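You operate a simulated robot arm through the tools that you are given. There is no shell and no other tool.

You run a simulated robot arm. Do the job below in one go: nothing can be reset, and whatever is moved stays where it is left.

Task
Vacuum the crumbs off the cleaning bench.
Fine: first move the teal tub to the air bench; wand back and vacuum off after. Set down upright: vacuum wand. What is to be rubbed or washed off counts as gone when no trace of it is left.

The check looks at the end state, three seconds after you hand in, the way a careful person would. Anything else that was tipped, shoved, dropped, spilled or broken makes it a failure.

Robot
A 6-joint arm with a two-finger gripper, fixed in place. Base frame: the origin is at the foot of the arm, x ahead of it, y to its left, z up. Readings come in m, degrees, newtons and seconds.
With the tool pointing down near the work surface it reaches from about 0.18 to 0.84 m from the base axis. Its first joint turns from -166.0 to 166.0 degrees. Payload 3.43 kg.
The TCP is the grasp point between the finger pads, 0.02 m short of the fingertips. In the tool frame z runs along the fingers and y along their closing line. Largest opening 0.19 m; the body of the gripper starts 0.248 m behind the TCP.
Orientation is that of the tool frame in the base frame, as a unit quaternion [w, x, y, z]. With the fingers straight down and closing along the base's y, the tool's x points along the base's -x, its y along +y and its z along -z.

Tools
- The arm moves only by the tool jog_arm. Its argument "series" is a list of rows, each a list of 3 entries, a list of its own where there are three numbers: the gripper command, from -1 (fully open) to 1 (shut), values between in proportion, then the shift along the base's x, y, z in units of 400 mm (1.0 is 400 mm), then the turn, a rotation vector about the base's x, y, z in units of 120 degrees (1.0 is 120 degrees). In form: [[jaw, [x, y, z], [rx, ry, rz]], ...]. A call has 1 to 20 rows; each row is the pose to reach, as a shift and turn from the pose commanded when the call began. A call with a number of a shift or a turn outside -1 to 1 is refused whole. Rows are played at 5 a second. More than 0.05 m and 8.6 degrees between two rows, or a gripper value outside its range, and nothing of the call is played. Where a pose cannot be reached the arm comes as near as it can. A force on the tool above 40 N (or 10 N above the force at the start of the call, whichever is more), or a blocked arm, ends the call early, and 0.2 s more pass. The fingers move at their own pace (about 0.153 m/s each) and stop on an object; they squeeze with about 43 N. The grip force told is the motor's: it shows also when the fingers shut on nothing. Time passes only in rows, and 0.2 s behind the last, so rows that repeat a pose let the fingers close. The reply holds the time, the measured pose of the TCP, the force on the tool along the base axes, the opening and the grip force, in the units named above and with some noise, with the torque about the TCP (base axes, N m) and any sound that the robot's microphone picked up.
- Cameras (640 x 400 px; columns grow to the right, rows downward): "scene" is fixed at [0.0498, -0.5015, 1.6195]; the picture's right is [0.06, -1.00, 0.00], its down [-0.60, -0.04, -0.80] and it looks along [0.80, 0.05, -0.60] (base axes); focal length 309 px, centre (320, 200). "wrist" rides on the gripper at [0.07, -0.008, -0.288] in the tool frame; the picture's right is [0.12, 0.99, 0.00], its down [-0.96, 0.12, -0.25] and it looks along [-0.25, 0.03, 0.97] (tool axes); focal length 261 px, centre (320, 200). There is no depth. A picture from a camera that has moved, and an enlarged one, comes with that camera's place and axes in the base frame and with its lens.
- snapshot(camera): a new picture of that camera. The clock stands still meanwhile.
- move_column(by): slides the trunk up (or, below 0, down) by that many m; the arm rides with it, the base frame stays. It gives what a move gives, with no picture.
- enlarge(camera, box): a new picture of the part [left, top, right, bottom] of that camera's present view, enlarged. The clock stands still meanwhile.
- sign_off(): hands the job in; it is judged then, once.

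Nothing tells you positions but the pictures and the camera data. Unless the task says otherwise, let go and move clear before handing in.

The tools are called after "Emit:" as name(argument=value, ...) on one line, values as JSON. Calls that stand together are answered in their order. jog_arm: Moves the arm, as the interface text tells. Its arguments: {"type":"object","properties":{"series":{"type":"array","items":{"type":"array"}}},"required":["series"]} The other tools are called the same way: move_column (by) slides the trunk up or down; snapshot (camera) takes a picture; enlarge (camera, box) takes an enlarged picture of a part of a camera's view; sign_off () hands the job in.

At the start:

```text
clock: 0.0
eef_pos: [0.5802, -0.0107, 1.278]
orientation: [-0.001, -0.001, 1.0, -0.001]
ft_force: [-0.1, -0.6, -0.2]
moment: [0.01, 0.02, -0.01]
opening: 0.1901
finger_force: 0.1
trunk travel left (down, up): [-0.325, 0.115]
```

scene: 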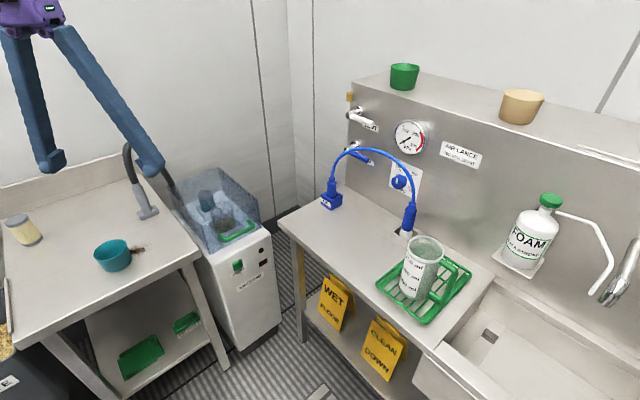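
wrist: 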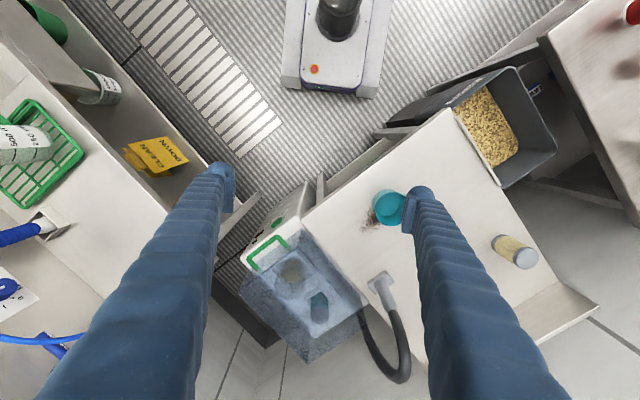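

I see a bench on the left with a teal tub, a vacuum wand and a dark patch of crumbs by the tub, a vacuum unit beside it, and an air bench on the right. I'll take closer pictures before moving anything.

Emit:
enlarge(camera="scene", box=[0, 130, 280, 305])

Emit:
enlarge(camera="scene", box=[270, 130, 510, 280])

Emit:
enlarge(camera="wrist", box=[230, 150, 550, 350])

Emit:
enlarge(camera="scene", box=[180, 160, 300, 300])

```text
2.29 times, centred on (140, 218) of scene
camera zoom: at [0.0498, -0.5015, 1.6195], right [0.06, -1.0, 0.0], down [-0.6, -0.04, -0.8], along [0.8, 0.05, -0.6], focal length 706 px, centre (731, 160)
```

zoom: 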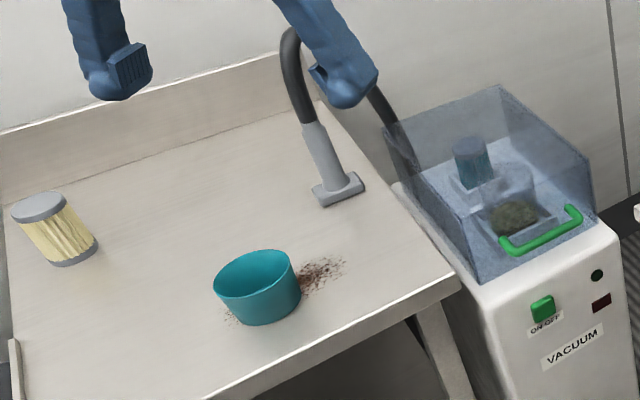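

```text
2.67 times, centred on (390, 205) of scene
camera zoom: at [0.0498, -0.5015, 1.6195], right [0.06, -1.0, 0.0], down [-0.6, -0.04, -0.8], along [0.8, 0.05, -0.6], focal length 823 px, centre (133, 187)
```

zoom: 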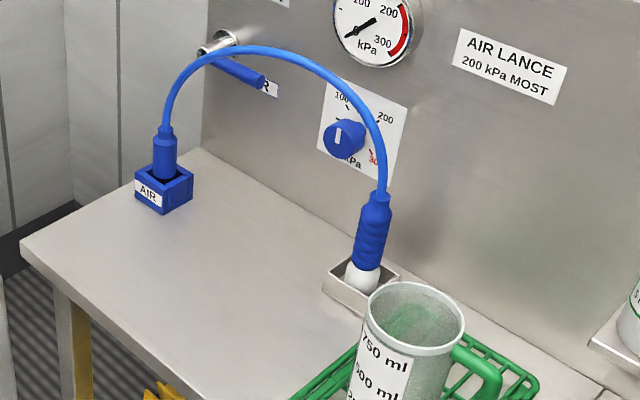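

```text
2.00 times, centred on (390, 250) of wrist
camera zoom: at [0.51, -0.0183, 1.5667], right [-0.12, 0.99, 0.0], down [0.96, 0.12, 0.25], along [0.25, 0.03, -0.97], focal length 521 px, centre (180, 100)
```

zoom: 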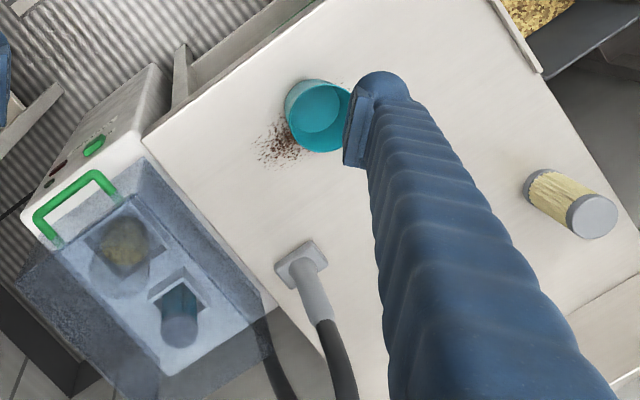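

```text
2.86 times, centred on (240, 230) of scene
camera zoom: at [0.0498, -0.5015, 1.6195], right [0.06, -1.0, 0.0], down [-0.6, -0.04, -0.8], along [0.8, 0.05, -0.6], focal length 882 px, centre (549, 114)
```

zoom: 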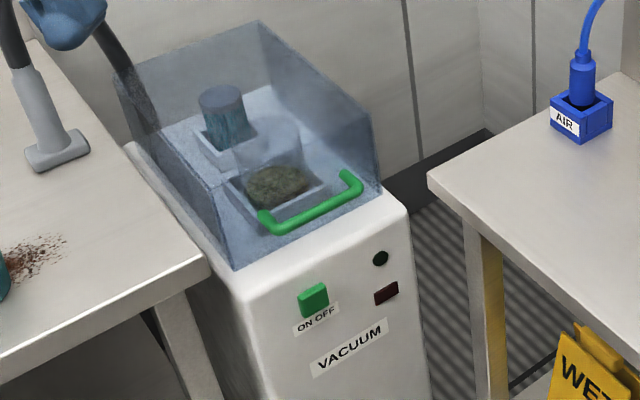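

The two benches meet at an angle in front of the robot: tub near (0.68, 0.18), crumbs near (0.73, 0.15), wand standing near (0.91, 0.20), bench top near z 0.87. The vacuum unit is in between and the air bench is beyond the straight-down reach, so I'll tilt the tool outward and look around for better measurements.

Emit:
jog_arm(series=[[-1, [0, 0, 0], [0, -0.06, 0]], [-1, [0, 0, 0], [0, -0.12, 0]], [-1, [0, 0, 0], [0, -0.18, 0]], [-1, [0, 0, 0], [0, -0.24, 0]], [-1, [0, 0, 0], [0, -0.3, 0]], [-1, [0, 0, 0], [0, -0.333, 0]], [-1, [0, 0, 0], [0, -0.333, 0]]])

```text
clock: 1.6
eef_pos: [0.5795, -0.0104, 1.281]
orientation: [0.309, 0.0, 0.951, -0.001]
ft_force: [0.2, -0.5, 0.5]
moment: [0.01, -0.05, 0.05]
opening: 0.19
finger_force: 0.1
out of reach, approached as far as the arm can: row 6, 7
trunk travel left (down, up): [-0.325, 0.115]
```

The arm tilted to about 36° and then ran out of reach at this spot, probably because the wrist is folded too close. I'll look at both cameras.

Emit:
snapshot(camera="wrist")

Emit:
snapshot(camera="scene")

```text
taken
camera wrist: at [0.3522, -0.0181, 1.472], right [-0.1, 0.99, -0.07], down [0.63, 0.12, 0.77], along [0.77, 0.03, -0.64], focal length 261 px, centre (320, 200)
```

wrist: 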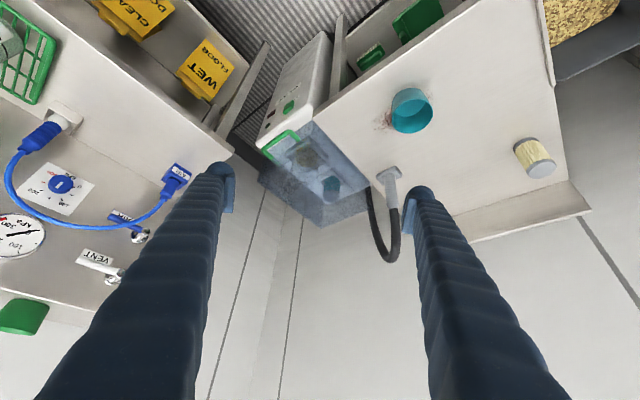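

```text
taken
```

scene: 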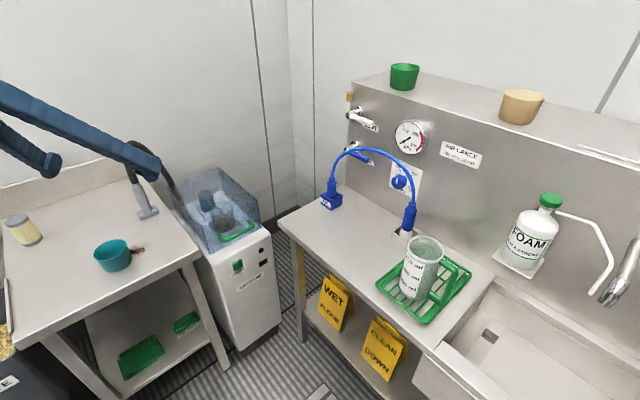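

I can see both benches and the vacuum from here. I'll enlarge the key areas to triangulate.

Emit:
enlarge(camera="wrist", box=[340, 60, 600, 240])

Emit:
enlarge(camera="wrist", box=[0, 0, 260, 200])

Emit:
enlarge(camera="wrist", box=[230, 30, 430, 230])

Emit:
enlarge(camera="scene", box=[80, 130, 180, 290])

```text
2.22 times, centred on (470, 150) of wrist
camera zoom: at [0.3522, -0.0181, 1.472], right [-0.1, 0.99, -0.07], down [0.63, 0.12, 0.77], along [0.77, 0.03, -0.64], focal length 579 px, centre (-13, 311)
```

zoom: 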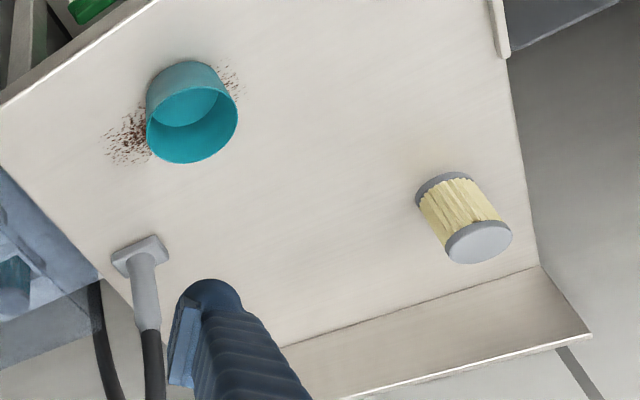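

```text
2.00 times, centred on (130, 100) of wrist
camera zoom: at [0.3522, -0.0181, 1.472], right [-0.1, 0.99, -0.07], down [0.63, 0.12, 0.77], along [0.77, 0.03, -0.64], focal length 521 px, centre (700, 400)
```

zoom: 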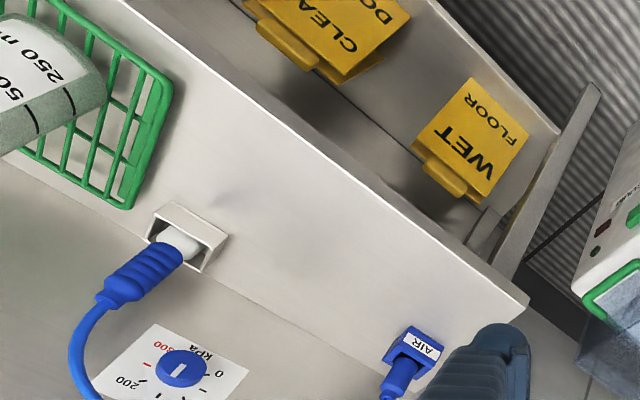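

```text
2.00 times, centred on (330, 130) of wrist
camera zoom: at [0.3522, -0.0181, 1.472], right [-0.1, 0.99, -0.07], down [0.63, 0.12, 0.77], along [0.77, 0.03, -0.64], focal length 521 px, centre (300, 340)
```

zoom: 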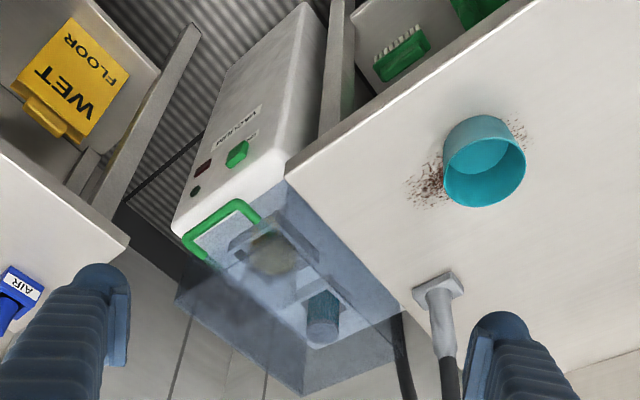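

```text
2.50 times, centred on (130, 210) of scene
camera zoom: at [0.0498, -0.5015, 1.6195], right [0.06, -1.0, 0.0], down [-0.6, -0.04, -0.8], along [0.8, 0.05, -0.6], focal length 772 px, centre (795, 175)
```

zoom: 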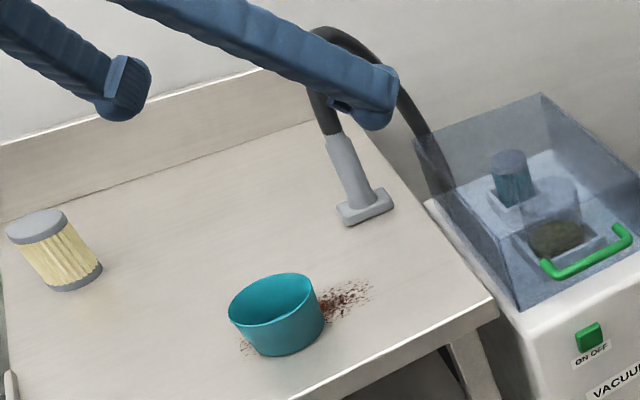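

The tub rim centre is about (0.675, 0.185, 0.925) and about 0.10 m across, and the tub is empty. The wand stands free at about (0.905, 0.205). I'll move to hover over the tub with the tilted tool facing its azimuth.

Emit:
jog_arm(series=[[-1, [0.024, 0.049, -0.05], [0, 0, 0.0125]], [-1, [0.047, 0.098, -0.1], [0, 0, 0.025]], [-1, [0.071, 0.147, -0.15], [0, 0, 0.0375]], [-1, [0.094, 0.196, -0.2], [0, 0, 0.05]], [-1, [0.118, 0.245, -0.25], [0, 0, 0.0625]], [-1, [0.142, 0.294, -0.3], [0, 0, 0.075]], [-1, [0.165, 0.343, -0.35], [0, 0, 0.0875]], [-1, [0.189, 0.392, -0.4], [0, 0, 0.1]], [-1, [0.212, 0.441, -0.45], [0, 0, 0.1125]], [-1, [0.236, 0.49, -0.5], [0, 0, 0.125]], [-1, [0.236, 0.49, -0.5], [0, 0, 0.125]]])

Emit:
snapshot(camera="wrist")

Emit:
snapshot(camera="scene")

```text
clock: 4.0
eef_pos: [0.6766, 0.1863, 1.0802]
orientation: [0.306, -0.124, 0.943, 0.039]
ft_force: [-0.5, -1.2, 0.9]
moment: [-0.05, 0.0, -0.02]
opening: 0.1902
finger_force: 0.0
trunk travel left (down, up): [-0.325, 0.115]
```

```text
taken
camera wrist: at [0.4578, 0.1216, 1.271], right [-0.35, 0.93, -0.07], down [0.58, 0.28, 0.77], along [0.73, 0.23, -0.64], focal length 261 px, centre (320, 200)
```

wrist: 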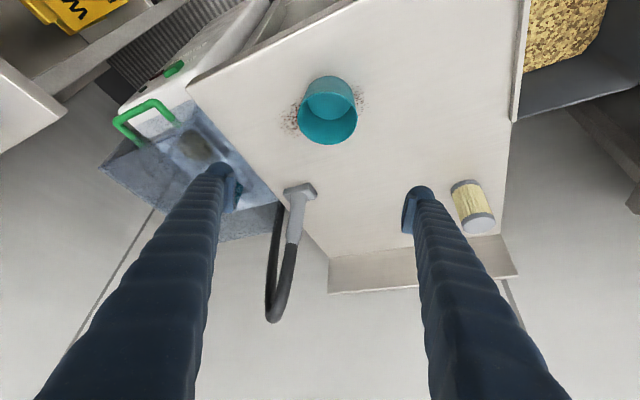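

```text
taken
```

scene: 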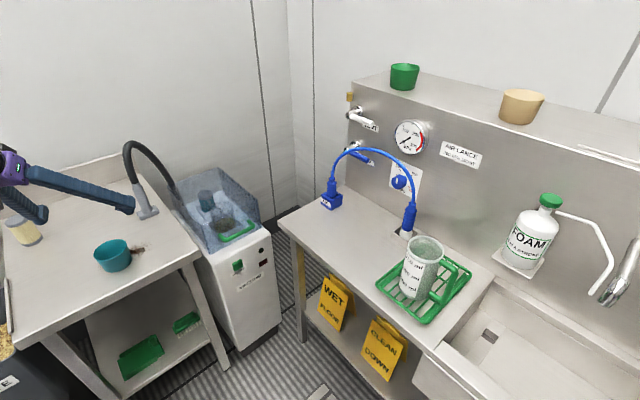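

The hover pose is good: TCP at (0.677, 0.186, 1.08), tilted about 36°. I'll lower around the tub and check before closing.

Emit:
jog_arm(series=[[-1, [0, 0, -0.06], [0, 0, 0]], [-1, [0, 0, -0.12], [0, 0, 0]], [-1, [0, 0, -0.18], [0, 0, 0]], [-1, [0, 0, -0.24], [0, 0, 0]], [-1, [0, 0, -0.3], [0, 0, 0]], [-1, [0, 0, -0.36], [0, 0, 0]], [-1, [0, 0, -0.4], [0, 0, 0]], [-1, [0, 0, -0.4], [0, 0, 0]]])

Emit:
snapshot(camera="wrist")

Emit:
enlarge(camera="scene", box=[0, 130, 280, 305])

```text
clock: 5.8
eef_pos: [0.6758, 0.1842, 0.9185]
orientation: [0.307, -0.124, 0.943, 0.039]
ft_force: [-0.3, -0.8, 0.0]
moment: [-0.01, 0.01, -0.01]
opening: 0.19
finger_force: 0.0
trunk travel left (down, up): [-0.325, 0.115]
```

```text
taken
camera wrist: at [0.4583, 0.1195, 1.1106], right [-0.35, 0.93, -0.07], down [0.58, 0.28, 0.77], along [0.73, 0.23, -0.64], focal length 261 px, centre (320, 200)
```

wrist: 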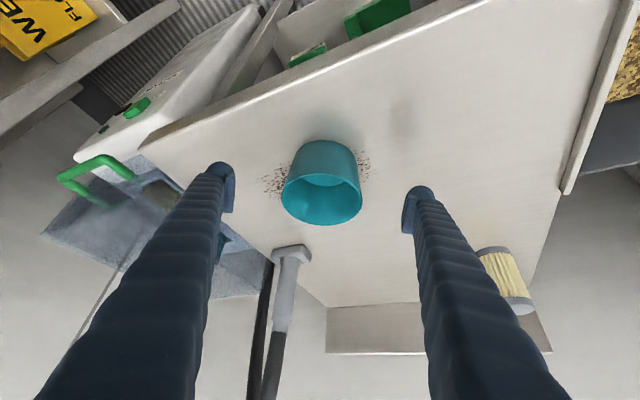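

```text
2.29 times, centred on (140, 218) of scene
camera zoom: at [0.0498, -0.5015, 1.6195], right [0.06, -1.0, 0.0], down [-0.6, -0.04, -0.8], along [0.8, 0.05, -0.6], focal length 706 px, centre (731, 160)
```

zoom: 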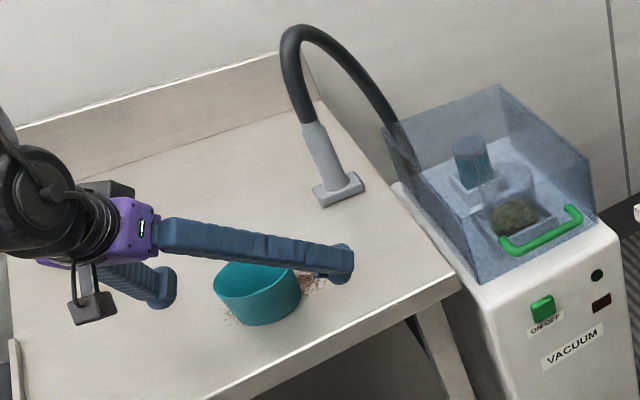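

The tub is centred between the fingers in the wrist view, so I'll go down another 10 mm and close.

Emit:
jog_arm(series=[[-1, [0, 0, -0.012], [0, 0, 0]], [-1, [0, 0, -0.024], [0, 0, 0]], [-0.5, [0, 0, -0.024], [0, 0, 0]], [0, [0, 0, -0.024], [0, 0, 0]], [0.3, [0, 0, -0.024], [0, 0, 0]], [0.6, [0, 0, -0.024], [0, 0, 0]], [1, [0, 0, -0.024], [0, 0, 0]], [1, [0, 0, -0.024], [0, 0, 0]], [1, [0, 0, -0.024], [0, 0, 0]]])

Emit:
snapshot(camera="wrist")

Emit:
enlarge(camera="scene", box=[0, 130, 280, 305])

```text
clock: 7.8
eef_pos: [0.6741, 0.1848, 0.9091]
orientation: [0.307, -0.124, 0.943, 0.039]
ft_force: [-0.1, 0.1, 0.1]
moment: [-0.07, -0.04, 0.01]
opening: 0.0815
finger_force: 42.7
trunk travel left (down, up): [-0.325, 0.115]
```

```text
taken
camera wrist: at [0.4583, 0.1196, 1.1015], right [-0.35, 0.93, -0.07], down [0.58, 0.28, 0.77], along [0.73, 0.23, -0.64], focal length 261 px, centre (320, 200)
```

wrist: 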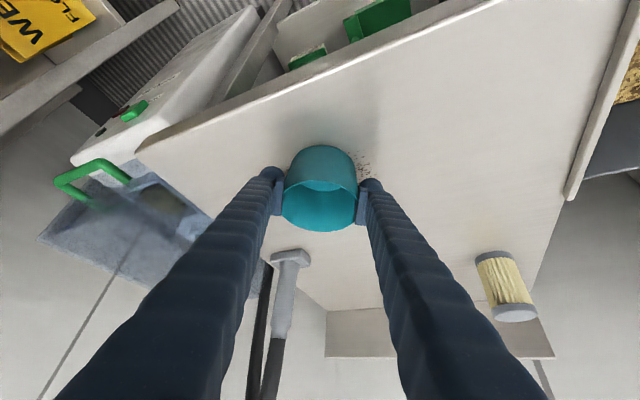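

```text
2.29 times, centred on (140, 218) of scene
camera zoom: at [0.0498, -0.5015, 1.6195], right [0.06, -1.0, 0.0], down [-0.6, -0.04, -0.8], along [0.8, 0.05, -0.6], focal length 706 px, centre (731, 160)
```

zoom: 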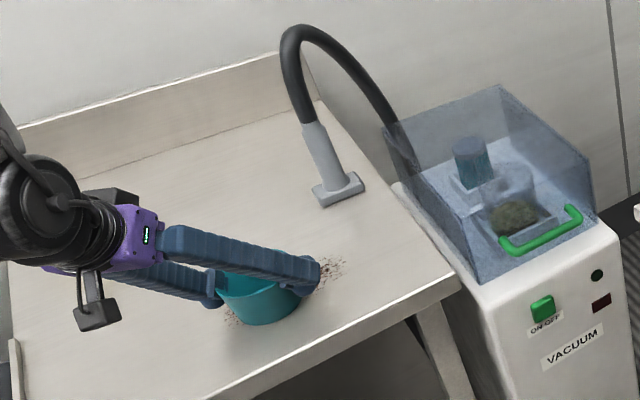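

The tub is gripped at 0.0815 m opening with 43 N. I'll lift it straight up slowly and check.

Emit:
jog_arm(series=[[1, [0, 0, 0.02], [0, 0, 0]], [1, [0, 0, 0.05], [0, 0, 0]], [1, [0, 0, 0.1], [0, 0, 0]], [1, [0, 0, 0.15], [0, 0, 0]], [1, [0, 0, 0.2], [0, 0, 0]], [1, [0, 0, 0.25], [0, 0, 0]], [1, [0, 0, 0.3], [0, 0, 0]], [1, [0, 0, 0.35], [0, 0, 0]], [1, [0, 0, 0.375], [0, 0, 0]], [1, [0, 0, 0.375], [0, 0, 0]]])

Emit:
snapshot(camera="wrist")

Emit:
enlarge(camera="scene", box=[0, 130, 280, 305])

```text
clock: 10.0
eef_pos: [0.6754, 0.1853, 1.0584]
orientation: [0.307, -0.124, 0.943, 0.04]
ft_force: [-0.3, 0.3, -1.1]
moment: [-0.01, 0.02, -0.01]
opening: 0.0816
finger_force: 43.2
trunk travel left (down, up): [-0.325, 0.115]
```

```text
taken
camera wrist: at [0.4589, 0.1202, 1.2502], right [-0.35, 0.93, -0.07], down [0.58, 0.28, 0.77], along [0.73, 0.23, -0.64], focal length 261 px, centre (320, 200)
```

wrist: 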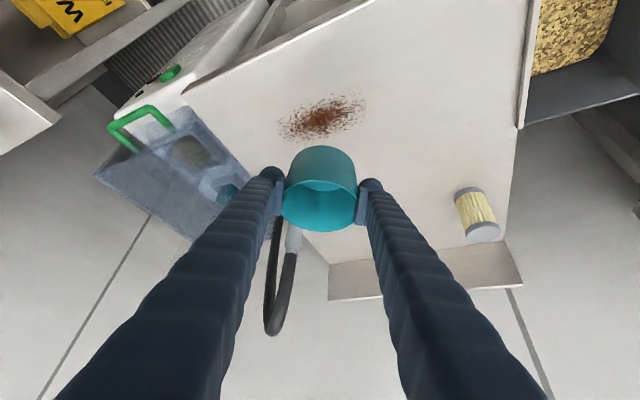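

```text
2.29 times, centred on (140, 218) of scene
camera zoom: at [0.0498, -0.5015, 1.6195], right [0.06, -1.0, 0.0], down [-0.6, -0.04, -0.8], along [0.8, 0.05, -0.6], focal length 706 px, centre (731, 160)
```

zoom: 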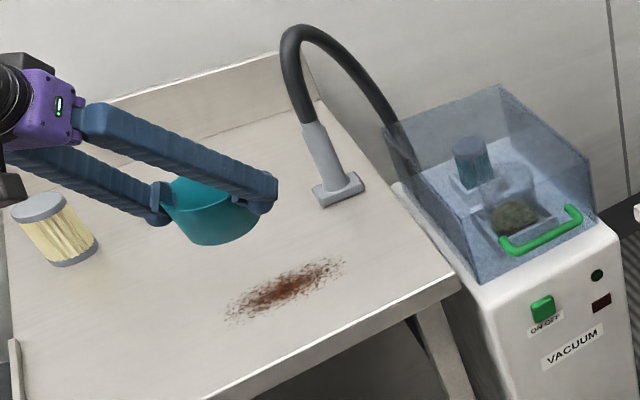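

The tub is held firmly and the whole crumb patch is visible: about 0.15 m long, centred near (0.70, 0.18). I'll swing the tub at z≈1.06 on an inner arc toward the air bench.

Emit:
jog_arm(series=[[1, [0, -0.104, 0], [0, 0, -0.02775]], [1, [-0.019, -0.208, 0], [0, 0, -0.0555]], [1, [-0.045, -0.309, 0], [0, 0, -0.08325]], [1, [-0.038, -0.405, 0], [0, 0, -0.111]], [1, [-0.038, -0.5005, 0], [0, 0, -0.13875]], [1, [-0.043, -0.596, 0], [0, 0, -0.1665]], [1, [-0.0535, -0.6915, 0], [0, 0, -0.19425]], [1, [-0.0695, -0.786, 0], [0, 0, -0.222]], [1, [-0.091, -0.8795, 0], [0, 0, -0.24975]], [1, [-0.118, -0.9715, 0], [0, 0, -0.2775]], [1, [-0.118, -0.9715, 0], [0, 0, -0.2775]]])

Emit:
jog_arm(series=[[1, [-0.032, -0.09, 0], [0, 0, -0.02775]], [1, [-0.0695, -0.179, 0], [0, 0, -0.0555]], [1, [-0.112, -0.2645, 0], [0, 0, -0.08325]], [1, [-0.16, -0.348, 0], [0, 0, -0.111]], [1, [-0.16, -0.348, 0], [0, 0, -0.111]]])

Emit:
snapshot(camera="wrist")

Emit:
snapshot(camera="scene")

```text
clock: 12.4
eef_pos: [0.6338, -0.2047, 1.0606]
orientation: [0.303, 0.151, 0.94, -0.049]
ft_force: [-0.3, -0.5, -1.7]
moment: [-0.02, -0.03, 0.0]
opening: 0.0812
finger_force: 43.0
out of reach, approached as far as the arm can: row 3, 4, 5, 6, 7, 8, 9, 10, 11
trunk travel left (down, up): [-0.325, 0.115]
```

```text
clock: 13.6
eef_pos: [0.5683, -0.3448, 1.0616]
orientation: [0.297, 0.259, 0.915, -0.085]
ft_force: [0.6, -0.6, -0.4]
moment: [0.06, -0.02, 0.02]
opening: 0.0813
finger_force: 42.7
trunk travel left (down, up): [-0.325, 0.115]
```

```text
taken
camera wrist: at [0.3715, -0.2334, 1.2525], right [0.44, 0.9, -0.07], down [0.6, -0.23, 0.77], along [0.67, -0.38, -0.64], focal length 261 px, centre (320, 200)
```

wrist: 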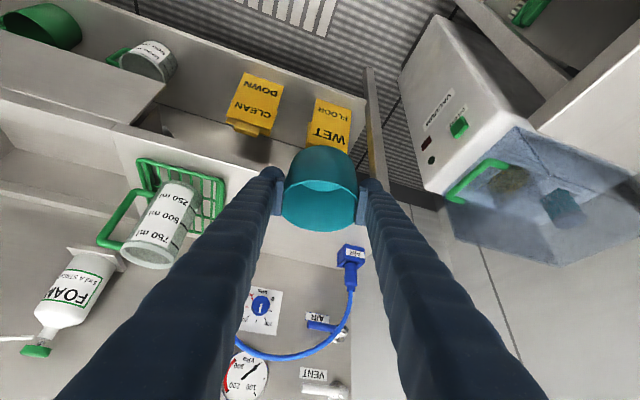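

```text
taken
```

scene: 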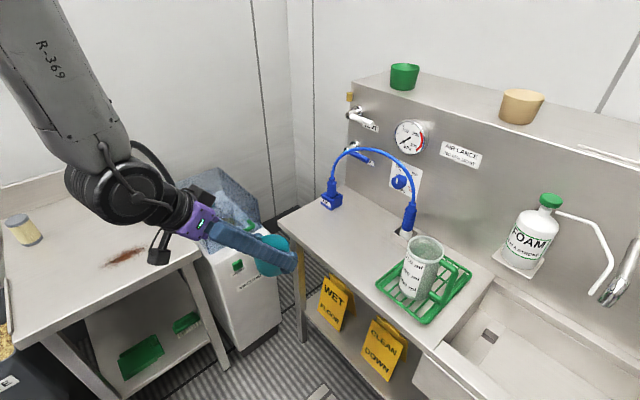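

The tub is now at (0.568, -0.345, 1.06), facing the air bench with free surface between the AIR block and the rack. I'll extend outward at this height to above (0.83, -0.505).

Emit:
jog_arm(series=[[1, [0.073, -0.045, 0], [0, 0, 0]], [1, [0.146, -0.09, 0], [0, 0, 0]], [1, [0.219, -0.1345, 0], [0, 0, 0]], [1, [0.292, -0.179, 0], [0, 0, 0]], [1, [0.365, -0.224, 0], [0, 0, 0]], [1, [0.438, -0.269, 0], [0, 0, 0]], [1, [0.511, -0.3135, 0], [0, 0, 0]], [1, [0.584, -0.3585, 0], [0, 0, 0]], [1, [0.657, -0.4035, 0], [0, 0, 0]], [1, [0.657, -0.4035, 0], [0, 0, 0]]])

Emit:
snapshot(camera="wrist")

Emit:
snapshot(camera="scene")

```text
clock: 15.8
eef_pos: [0.8321, -0.5046, 1.0627]
orientation: [0.298, 0.259, 0.915, -0.085]
ft_force: [-0.6, -0.3, -1.3]
moment: [0.01, -0.02, 0.06]
opening: 0.0812
finger_force: 42.4
trunk travel left (down, up): [-0.325, 0.115]
```

```text
taken
camera wrist: at [0.6343, -0.3931, 1.2527], right [0.44, 0.9, -0.07], down [0.6, -0.23, 0.77], along [0.67, -0.38, -0.64], focal length 261 px, centre (320, 200)
```

wrist: 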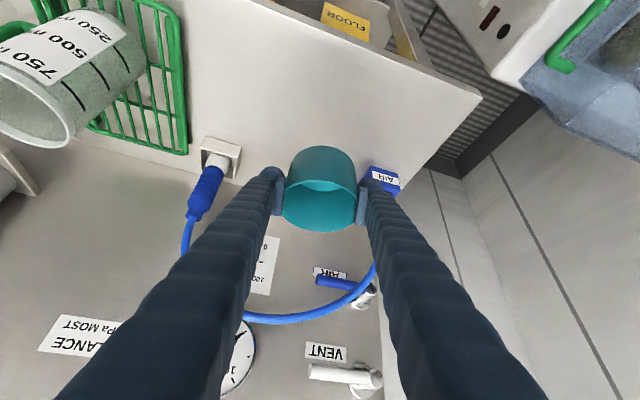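

```text
taken
```

scene: 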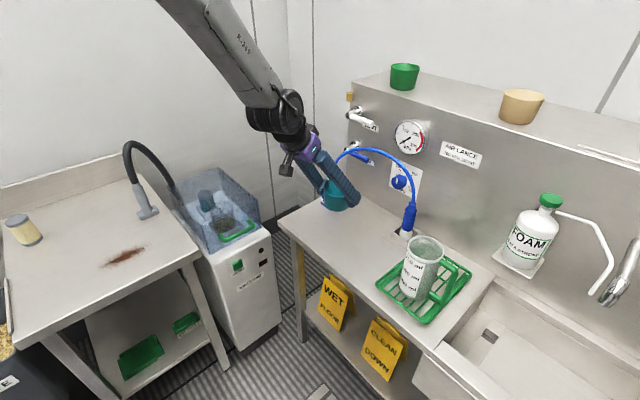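

The tub is above (0.832, -0.505), about 0.09 m behind the bench's front edge and clear of the AIR block and the lance. I'll lower to just above the surface, then creep down.

Emit:
jog_arm(series=[[1, [0, 0, -0.06], [0, 0, 0]], [1, [0, 0, -0.12], [0, 0, 0]], [1, [0, 0, -0.18], [0, 0, 0]], [1, [0, 0, -0.24], [0, 0, 0]], [1, [0, 0, -0.29], [0, 0, 0]], [1, [0, 0, -0.32], [0, 0, 0]], [1, [0, 0, -0.345], [0, 0, 0]], [1, [0, 0, -0.345], [0, 0, 0]]])

Emit:
snapshot(camera="wrist")

Emit:
enlarge(camera="scene", box=[270, 130, 430, 260])

```text
clock: 17.6
eef_pos: [0.8305, -0.5051, 0.9224]
orientation: [0.297, 0.259, 0.915, -0.084]
ft_force: [0.0, 0.4, -0.4]
moment: [0.01, 0.01, 0.0]
opening: 0.0812
finger_force: 42.8
trunk travel left (down, up): [-0.325, 0.115]
```

```text
taken
camera wrist: at [0.6339, -0.3933, 1.1139], right [0.44, 0.9, -0.07], down [0.6, -0.23, 0.77], along [0.67, -0.38, -0.64], focal length 261 px, centre (320, 200)
```

wrist: 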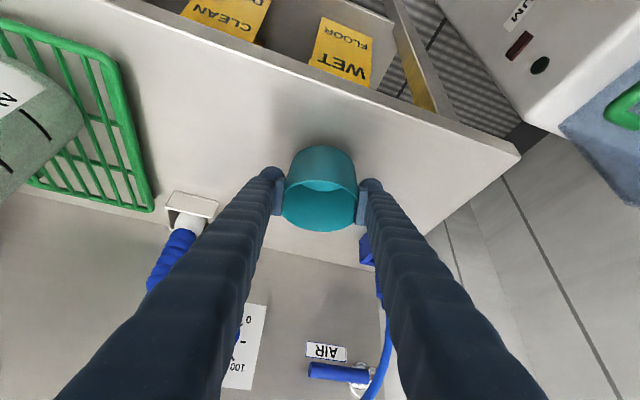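

```text
3.08 times, centred on (350, 195) of scene
camera zoom: at [0.0498, -0.5015, 1.6195], right [0.06, -1.0, 0.0], down [-0.6, -0.04, -0.8], along [0.8, 0.05, -0.6], focal length 950 px, centre (228, 215)
```

zoom: 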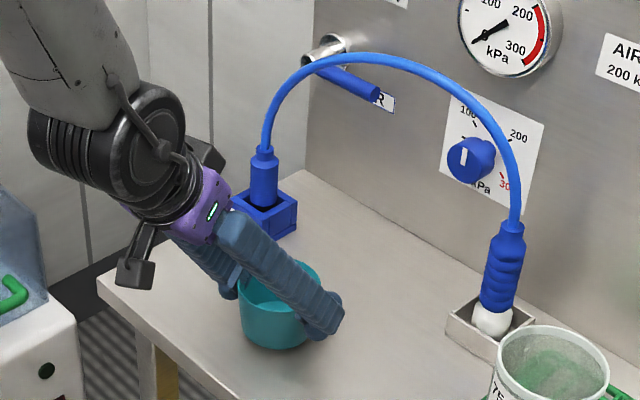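

The tub base is just above the surface. I'll creep down in 2–3 mm steps to find contact.

Emit:
jog_arm(series=[[1, [0, 0, -0.01], [0, 0, 0]], [1, [0, 0, -0.02], [0, 0, 0]], [1, [0, 0, -0.025], [0, 0, 0]], [1, [0, 0, -0.03], [0, 0, 0]], [1, [0, 0, -0.03], [0, 0, 0]]])

```text
clock: 18.8
eef_pos: [0.831, -0.505, 0.9103]
orientation: [0.297, 0.26, 0.915, -0.085]
ft_force: [-0.7, -1.1, 1.2]
moment: [-0.11, -0.04, -0.02]
opening: 0.0813
finger_force: 43.3
trunk travel left (down, up): [-0.325, 0.115]
```

There's a hint of contact at z 0.910, so I'll go down 1–2 mm more and check the force.

Emit:
jog_arm(series=[[1, [0, 0, -0.003], [0, 0, 0]], [1, [0, 0, -0.003], [0, 0, 0]]])

Emit:
enlarge(camera="scene", box=[300, 180, 380, 240])

```text
clock: 19.4
eef_pos: [0.8314, -0.5051, 0.9106]
orientation: [0.298, 0.259, 0.915, -0.085]
ft_force: [-2.8, -1.4, 8.8]
moment: [-0.31, 0.23, -0.07]
opening: 0.0809
finger_force: 43.2
trunk travel left (down, up): [-0.325, 0.115]
```

```text
6.67 times, centred on (340, 210) of scene
camera zoom: at [0.0498, -0.5015, 1.6195], right [0.06, -1.0, 0.0], down [-0.6, -0.04, -0.8], along [0.8, 0.05, -0.6], focal length 2058 px, centre (187, 133)
```

zoom: 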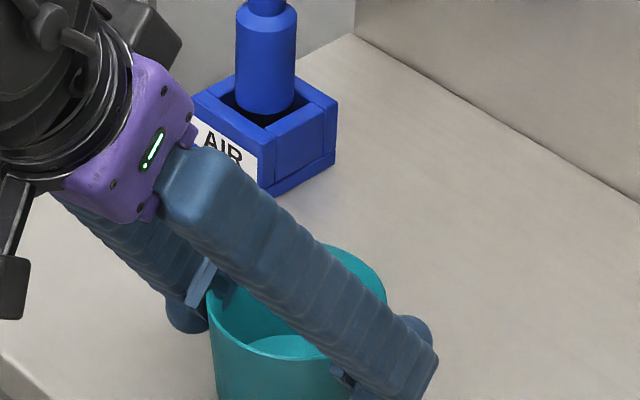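

The tub is on the surface with about 9 N of support. I'll open gently and lift straight up.

Emit:
jog_arm(series=[[0.0, [0, 0, 0], [0, 0, 0]], [-0.2, [0, 0, 0], [0, 0, 0]], [-0.4, [0, 0, 0], [0, 0, 0]], [-0.5, [0, 0, 0], [0, 0, 0]], [-0.5, [0, 0, 0], [0, 0, 0]], [-0.5, [0, 0, 0.03], [0, 0, 0]], [-0.5, [0, 0, 0.08], [0, 0, 0]], [-0.5, [0, 0, 0.14], [0, 0, 0]], [-0.5, [0, 0, 0.2], [0, 0, 0]], [-0.5, [0, 0, 0.28], [0, 0, 0]], [-0.5, [0, 0, 0.36], [0, 0, 0]], [-0.5, [0, 0, 0.36], [0, 0, 0]]])

Emit:
snapshot(camera="wrist")

Emit:
enlarge(camera="scene", box=[270, 130, 430, 260])

```text
clock: 22.0
eef_pos: [0.8314, -0.5026, 1.0539]
orientation: [0.297, 0.258, 0.916, -0.084]
ft_force: [0.2, 0.5, 0.9]
moment: [-0.01, 0.0, 0.0]
opening: 0.1426
finger_force: 0.0
trunk travel left (down, up): [-0.325, 0.115]
```

```text
taken
camera wrist: at [0.6345, -0.3915, 1.2453], right [0.44, 0.9, -0.07], down [0.6, -0.23, 0.76], along [0.67, -0.38, -0.64], focal length 261 px, centre (320, 200)
```

wrist: 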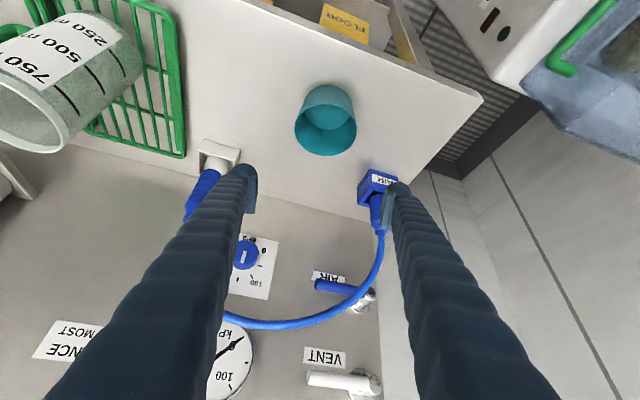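

```text
3.08 times, centred on (350, 195) of scene
camera zoom: at [0.0498, -0.5015, 1.6195], right [0.06, -1.0, 0.0], down [-0.6, -0.04, -0.8], along [0.8, 0.05, -0.6], focal length 950 px, centre (228, 215)
```

zoom: 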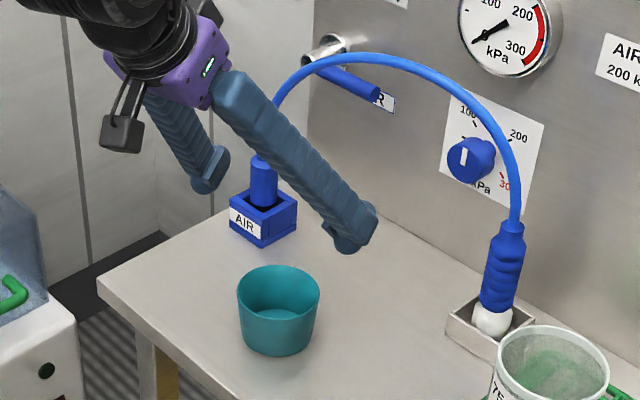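

The tub is standing upright and clear on the air bench. I'll retract inward and turn toward the vacuum to inspect its switch.

Emit:
jog_arm(series=[[-0.5, [-0.073, 0.045, 0.02], [0, 0, 0]], [-0.5, [-0.146, 0.09, 0.02], [0, 0, 0]], [-0.5, [-0.219, 0.1345, 0.02], [0, 0, 0]], [-0.5, [-0.292, 0.179, 0.02], [0, 0, 0]], [-0.5, [-0.365, 0.224, 0.02], [0, 0, 0]], [-0.5, [-0.438, 0.269, 0.02], [0, 0, 0]], [-0.2, [-0.511, 0.3135, 0.02], [0, 0, 0]], [0.2, [-0.584, 0.3585, 0.02], [0, 0, 0]], [0.6, [-0.62, 0.381, 0.02], [0, 0, 0]], [1, [-0.62, 0.381, 0.02], [0, 0, 0.06]], [1, [-0.62, 0.381, 0.02], [0, 0, 0.12]], [1, [-0.62, 0.381, 0.02], [0, 0, 0.18]], [1, [-0.62, 0.381, 0.02], [0, 0, 0.24]], [1, [-0.62, 0.381, 0.02], [0, 0, 0.3]], [1, [-0.62, 0.381, 0.02], [0, 0, 0.36]], [1, [-0.62, 0.381, 0.02], [0, 0, 0.42]], [1, [-0.62, 0.381, 0.02], [0, 0, 0.48]], [1, [-0.62, 0.381, 0.02], [0, 0, 0.48]]])

Emit:
snapshot(camera="wrist")

Emit:
enlarge(camera="scene", box=[215, 235, 295, 295])

```text
clock: 25.8
eef_pos: [0.5844, -0.3537, 1.0602]
orientation: [0.302, -0.213, 0.927, 0.069]
ft_force: [-1.2, 1.1, -0.5]
moment: [0.02, -0.01, 0.05]
opening: 0.0001
finger_force: 34.3
trunk travel left (down, up): [-0.325, 0.115]
```

```text
taken
camera wrist: at [0.3831, -0.4598, 1.2527], right [-0.52, 0.85, -0.07], down [0.52, 0.38, 0.77], along [0.68, 0.36, -0.64], focal length 261 px, centre (320, 200)
```

wrist: 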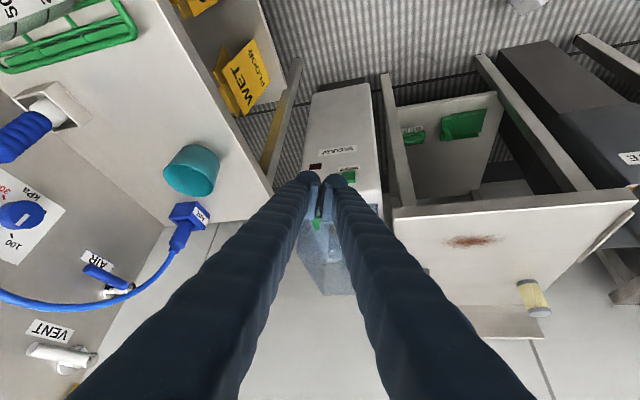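

```text
6.67 times, centred on (255, 265) of scene
camera zoom: at [0.0498, -0.5015, 1.6195], right [0.06, -1.0, 0.0], down [-0.6, -0.04, -0.8], along [0.8, 0.05, -0.6], focal length 2058 px, centre (753, -233)
```

zoom: 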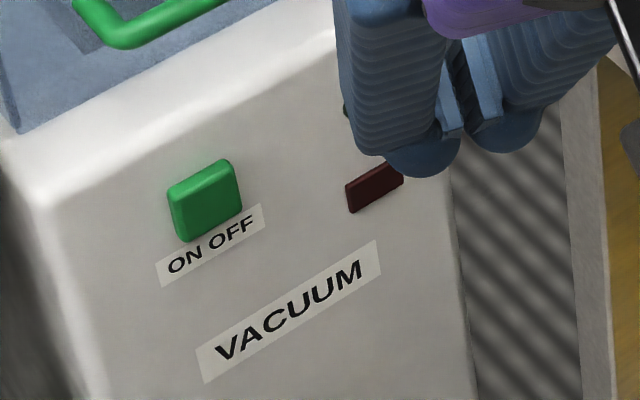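

The switch is a green push button on the vacuum's front face near (0.83, -0.135, 0.70), with a round lamp and a red rectangle to its right. I'll zoom in with the wrist camera for position.

Emit:
enlarge(camera="wrist", box=[280, 120, 400, 220])

Emit:
enlarge(camera="wrist", box=[380, 180, 640, 350])

```text
4.00 times, centred on (340, 170) of wrist
camera zoom: at [0.3831, -0.4598, 1.2527], right [-0.52, 0.85, -0.07], down [0.52, 0.38, 0.77], along [0.68, 0.36, -0.64], focal length 1043 px, centre (240, 320)
```

zoom: 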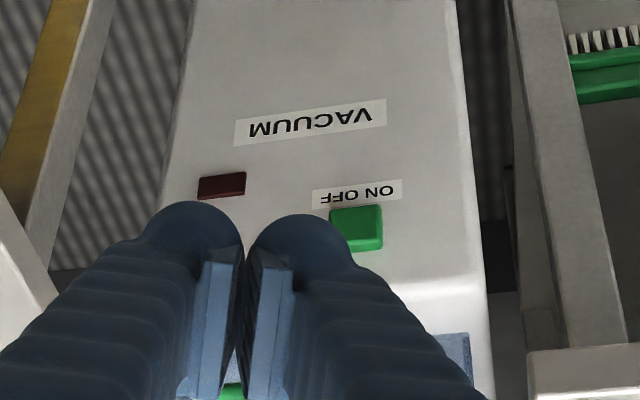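

```text
2.35 times, centred on (510, 265) of wrist
camera zoom: at [0.3831, -0.4598, 1.2527], right [-0.52, 0.85, -0.07], down [0.52, 0.38, 0.77], along [0.68, 0.36, -0.64], focal length 613 px, centre (-127, 47)
```

zoom: 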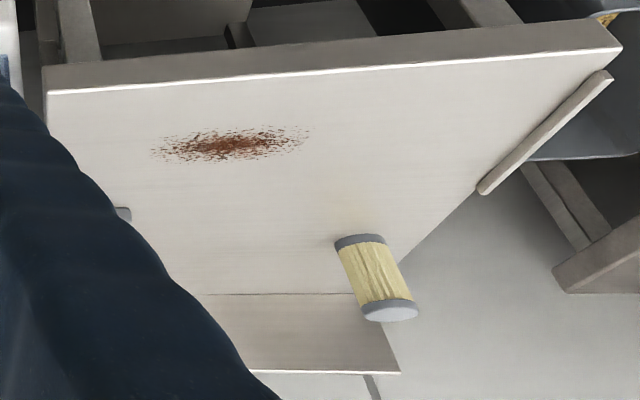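

The vacuum face is square to az 45°, so I'll press along that direction. I'll first turn the tool to az 45° and tilt it further toward horizontal while still high and clear.

Emit:
jog_arm(series=[[1, [0, 0, 0], [0, 0, 0.05]], [1, [0, 0, 0], [0, 0, 0.1]], [1, [0, 0, 0], [0, 0, 0.157]], [1, [0, 0, 0], [0, 0, 0.157]]])

Emit:
jog_arm(series=[[1, [0, 0, -0.05], [0.035, -0.035, 0]], [1, [0, 0, -0.1], [0.07, -0.07, 0]], [1, [0, 0, -0.15], [0.105, -0.105, 0]], [1, [0, 0, -0.2], [0.14, -0.14, 0]], [1, [0, 0, -0.25], [0.153, -0.153, 0]], [1, [0, 0, -0.25], [0.153, -0.153, 0]]])

Emit:
snapshot(camera="wrist")

Emit:
snapshot(camera="scene")

```text
clock: 26.8
eef_pos: [0.5831, -0.3542, 1.0623]
orientation: [0.285, -0.362, 0.88, 0.118]
ft_force: [0.3, -0.1, 0.5]
moment: [0.03, -0.05, 0.01]
opening: 0.0
finger_force: 34.1
trunk travel left (down, up): [-0.325, 0.115]
```

```text
clock: 28.2
eef_pos: [0.5839, -0.3531, 0.9614]
orientation: [0.476, -0.326, 0.793, 0.196]
ft_force: [0.6, 0.5, 0.5]
moment: [0.01, 0.0, -0.02]
opening: 0.0
finger_force: 34.2
trunk travel left (down, up): [-0.325, 0.115]
```

```text
taken
camera wrist: at [0.3847, -0.56, 1.0339], right [-0.74, 0.67, -0.1], down [0.08, 0.25, 0.97], along [0.67, 0.7, -0.24], focal length 261 px, centre (320, 200)
```

wrist: 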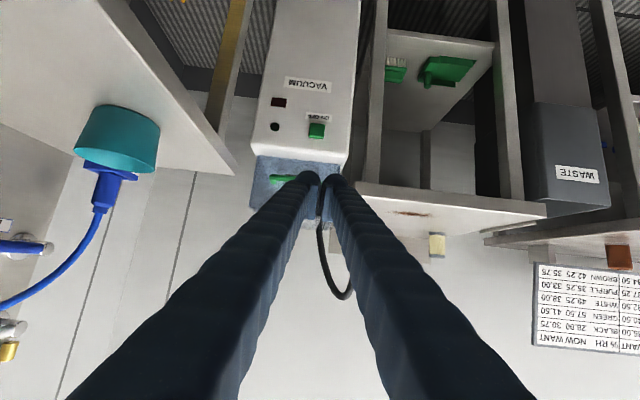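

```text
taken
```

scene: 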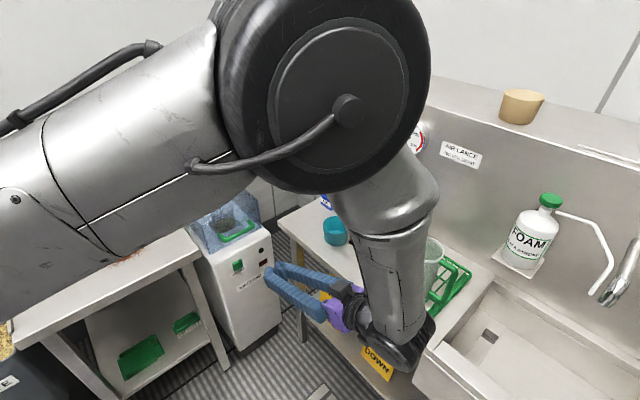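

With az 45° the wrist gets too close to the air bench front. I'll use az 20° instead, which keeps the wrist well inside, and move to a standoff in front of the button near (0.830, -0.136, 0.70).

Emit:
jog_arm(series=[[1, [0.036, 0.05, 0], [0, 0, -0.03]], [1, [0.072, 0.1, 0], [0, 0, -0.06]], [1, [0.108, 0.15, 0], [0, 0, -0.09]], [1, [0.144, 0.2, 0], [0, 0, -0.12]], [1, [0.18, 0.25, -0.05], [0, 0, -0.15]], [1, [0.216, 0.3, -0.1], [0, 0, -0.18]], [1, [0.252, 0.35, -0.16], [0, 0, -0.208]], [1, [0.29, 0.4075, -0.22], [0, 0, -0.208]], [1, [0.29, 0.4075, -0.28], [0, 0, -0.208]], [1, [0.29, 0.4075, -0.28], [0, 0, -0.208]]])

Emit:
snapshot(camera="wrist")

Emit:
snapshot(camera="scene")

```text
clock: 30.4
eef_pos: [0.6983, -0.1911, 0.8481]
orientation: [0.507, -0.147, 0.845, 0.09]
ft_force: [0.0, -0.1, -0.1]
moment: [0.06, -0.06, 0.04]
opening: 0.0
finger_force: 34.0
trunk travel left (down, up): [-0.325, 0.115]
```

```text
taken
camera wrist: at [0.4302, -0.2952, 0.9217], right [-0.39, 0.92, -0.1], down [0.18, 0.19, 0.97], along [0.9, 0.36, -0.24], focal length 261 px, centre (320, 200)
```

wrist: 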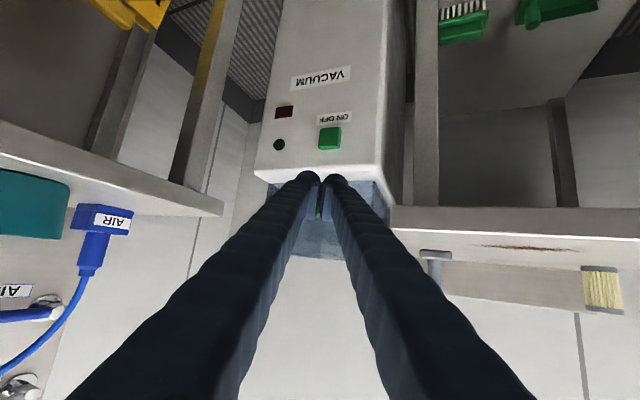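

```text
taken
```

scene: 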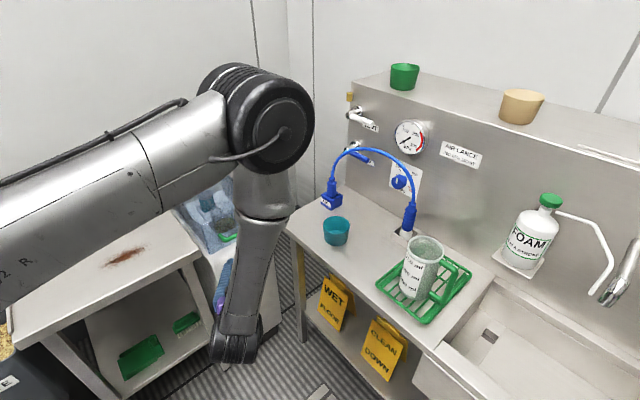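

I'm lined up in front of the vacuum. I'll lower to button height with a 0.10 m standoff and look again.

Emit:
jog_arm(series=[[1, [0.015, 0.01, -0.06], [0, 0, 0]], [1, [0.03, 0.02, -0.12], [0, 0, 0]], [1, [0.045, 0.03, -0.18], [0, 0, 0]], [1, [0.06, 0.04, -0.24], [0, 0, 0]], [1, [0.075, 0.05, -0.3], [0, 0, 0]], [1, [0.085, 0.055, -0.36], [0, 0, 0]], [1, [0.085, 0.055, -0.36], [0, 0, 0]]])

Emit:
snapshot(camera="wrist")

Emit:
enlarge(camera="scene", box=[180, 200, 320, 320])

```text
clock: 32.0
eef_pos: [0.732, -0.17, 0.7051]
orientation: [0.506, -0.148, 0.845, 0.09]
ft_force: [0.0, 0.4, -0.8]
moment: [-0.02, -0.02, -0.02]
opening: 0.0
finger_force: 34.2
trunk travel left (down, up): [-0.325, 0.115]
```

```text
taken
camera wrist: at [0.4655, -0.2733, 0.7783], right [-0.39, 0.92, -0.1], down [0.18, 0.19, 0.97], along [0.9, 0.36, -0.24], focal length 261 px, centre (320, 200)
```

wrist: 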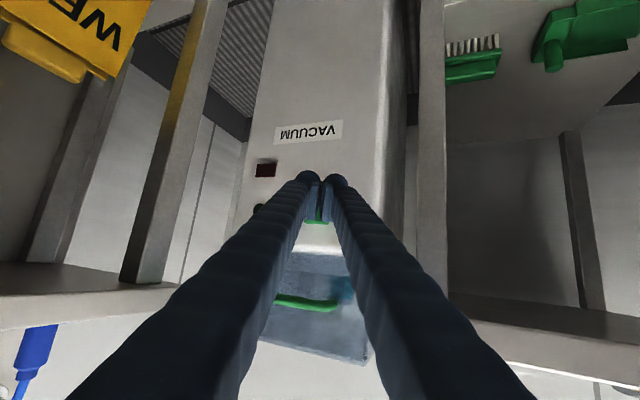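

```text
3.33 times, centred on (250, 260) of scene
camera zoom: at [0.0498, -0.5015, 1.6195], right [0.06, -1.0, 0.0], down [-0.6, -0.04, -0.8], along [0.8, 0.05, -0.6], focal length 1029 px, centre (553, 0)
```

zoom: 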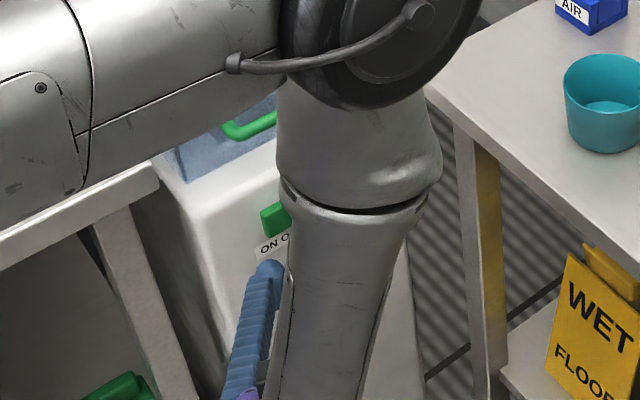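

The button shows right between the fingertips, so the alignment is good. I'll advance to near contact, then press in small steps.

Emit:
jog_arm(series=[[1, [0.047, 0.017, 0], [0, 0, 0]], [1, [0.094, 0.034, 0], [0, 0, 0]], [1, [0.13, 0.047, 0], [0, 0, 0]], [1, [0.13, 0.047, 0], [0, 0, 0]]])

Emit:
snapshot(camera="wrist")

Emit:
enlarge(camera="scene", box=[200, 230, 280, 290])

```text
clock: 33.0
eef_pos: [0.786, -0.1509, 0.7049]
orientation: [0.507, -0.147, 0.845, 0.088]
ft_force: [-0.5, 0.9, 0.1]
moment: [-0.02, 0.03, -0.03]
opening: 0.0001
finger_force: 34.3
trunk travel left (down, up): [-0.325, 0.115]
```

```text
taken
camera wrist: at [0.5185, -0.2544, 0.7785], right [-0.39, 0.92, -0.1], down [0.18, 0.19, 0.97], along [0.9, 0.36, -0.24], focal length 261 px, centre (320, 200)
```

wrist: 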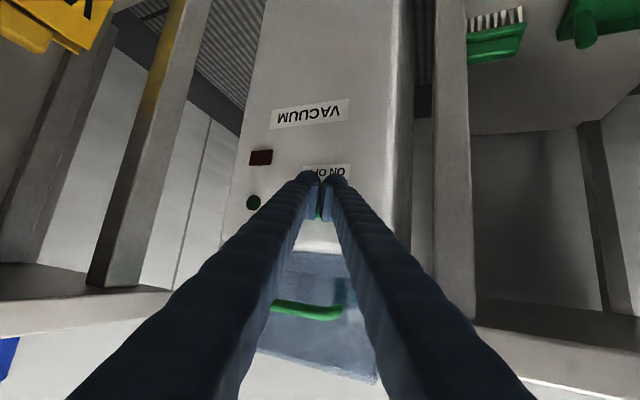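

```text
6.67 times, centred on (240, 260) of scene
camera zoom: at [0.0498, -0.5015, 1.6195], right [0.06, -1.0, 0.0], down [-0.6, -0.04, -0.8], along [0.8, 0.05, -0.6], focal length 2058 px, centre (853, -200)
```

zoom: 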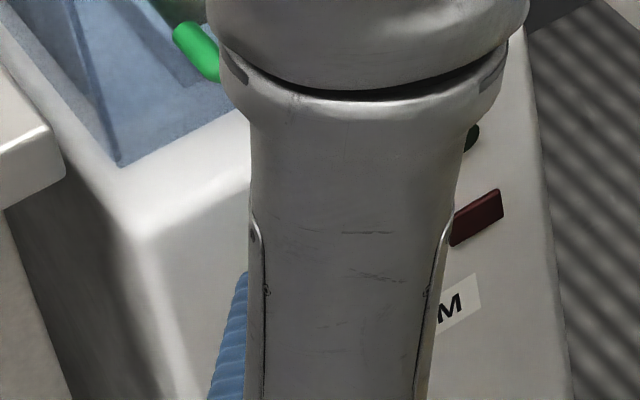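

Emit:
enlarge(camera="wrist", box=[270, 140, 370, 240])

```text
4.00 times, centred on (320, 190) of wrist
camera zoom: at [0.5185, -0.2544, 0.7785], right [-0.39, 0.92, -0.1], down [0.18, 0.19, 0.97], along [0.9, 0.36, -0.24], focal length 1043 px, centre (320, 240)
```

zoom: 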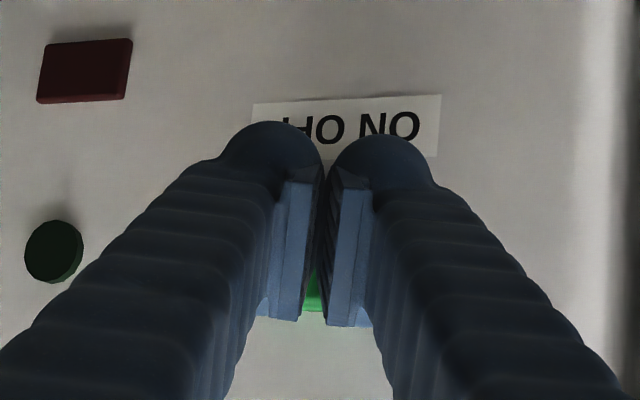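

The button sits just behind the fingertips, directly along the face normal. I'll push along that normal in 4 mm steps.

Emit:
jog_arm(series=[[1, [0.007, 0.007, 0], [0, 0, 0]], [1, [0.014, 0.014, 0], [0, 0, 0]], [1, [0.021, 0.021, 0], [0, 0, 0]]])

```text
clock: 33.8
eef_pos: [0.7934, -0.1422, 0.7047]
orientation: [0.507, -0.148, 0.845, 0.089]
ft_force: [-1.0, -1.1, 0.2]
moment: [-0.03, 0.01, -0.02]
opening: 0.0
finger_force: 34.2
trunk travel left (down, up): [-0.325, 0.115]
```

Emit:
jog_arm(series=[[1, [0.007, 0.007, 0], [0, 0, 0]], [1, [0.007, 0.007, 0], [0, 0, 0]]])

Emit:
enlarge(camera="wrist", box=[270, 140, 370, 240])

```text
clock: 34.4
eef_pos: [0.7951, -0.1384, 0.7057]
orientation: [0.506, -0.147, 0.845, 0.089]
ft_force: [-2.8, -1.4, 0.2]
moment: [-0.04, 0.01, 0.04]
opening: 0.0
finger_force: 34.3
trunk travel left (down, up): [-0.325, 0.115]
heard: click
```

```text
4.00 times, centred on (320, 190) of wrist
camera zoom: at [0.5279, -0.2429, 0.7781], right [-0.39, 0.92, -0.1], down [0.18, 0.19, 0.97], along [0.9, 0.36, -0.24], focal length 1043 px, centre (320, 240)
```

zoom: 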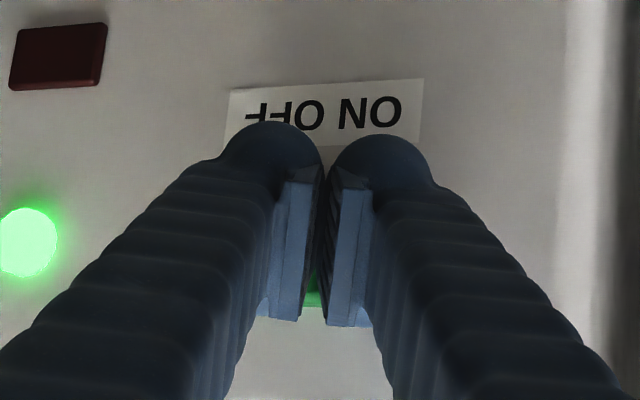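

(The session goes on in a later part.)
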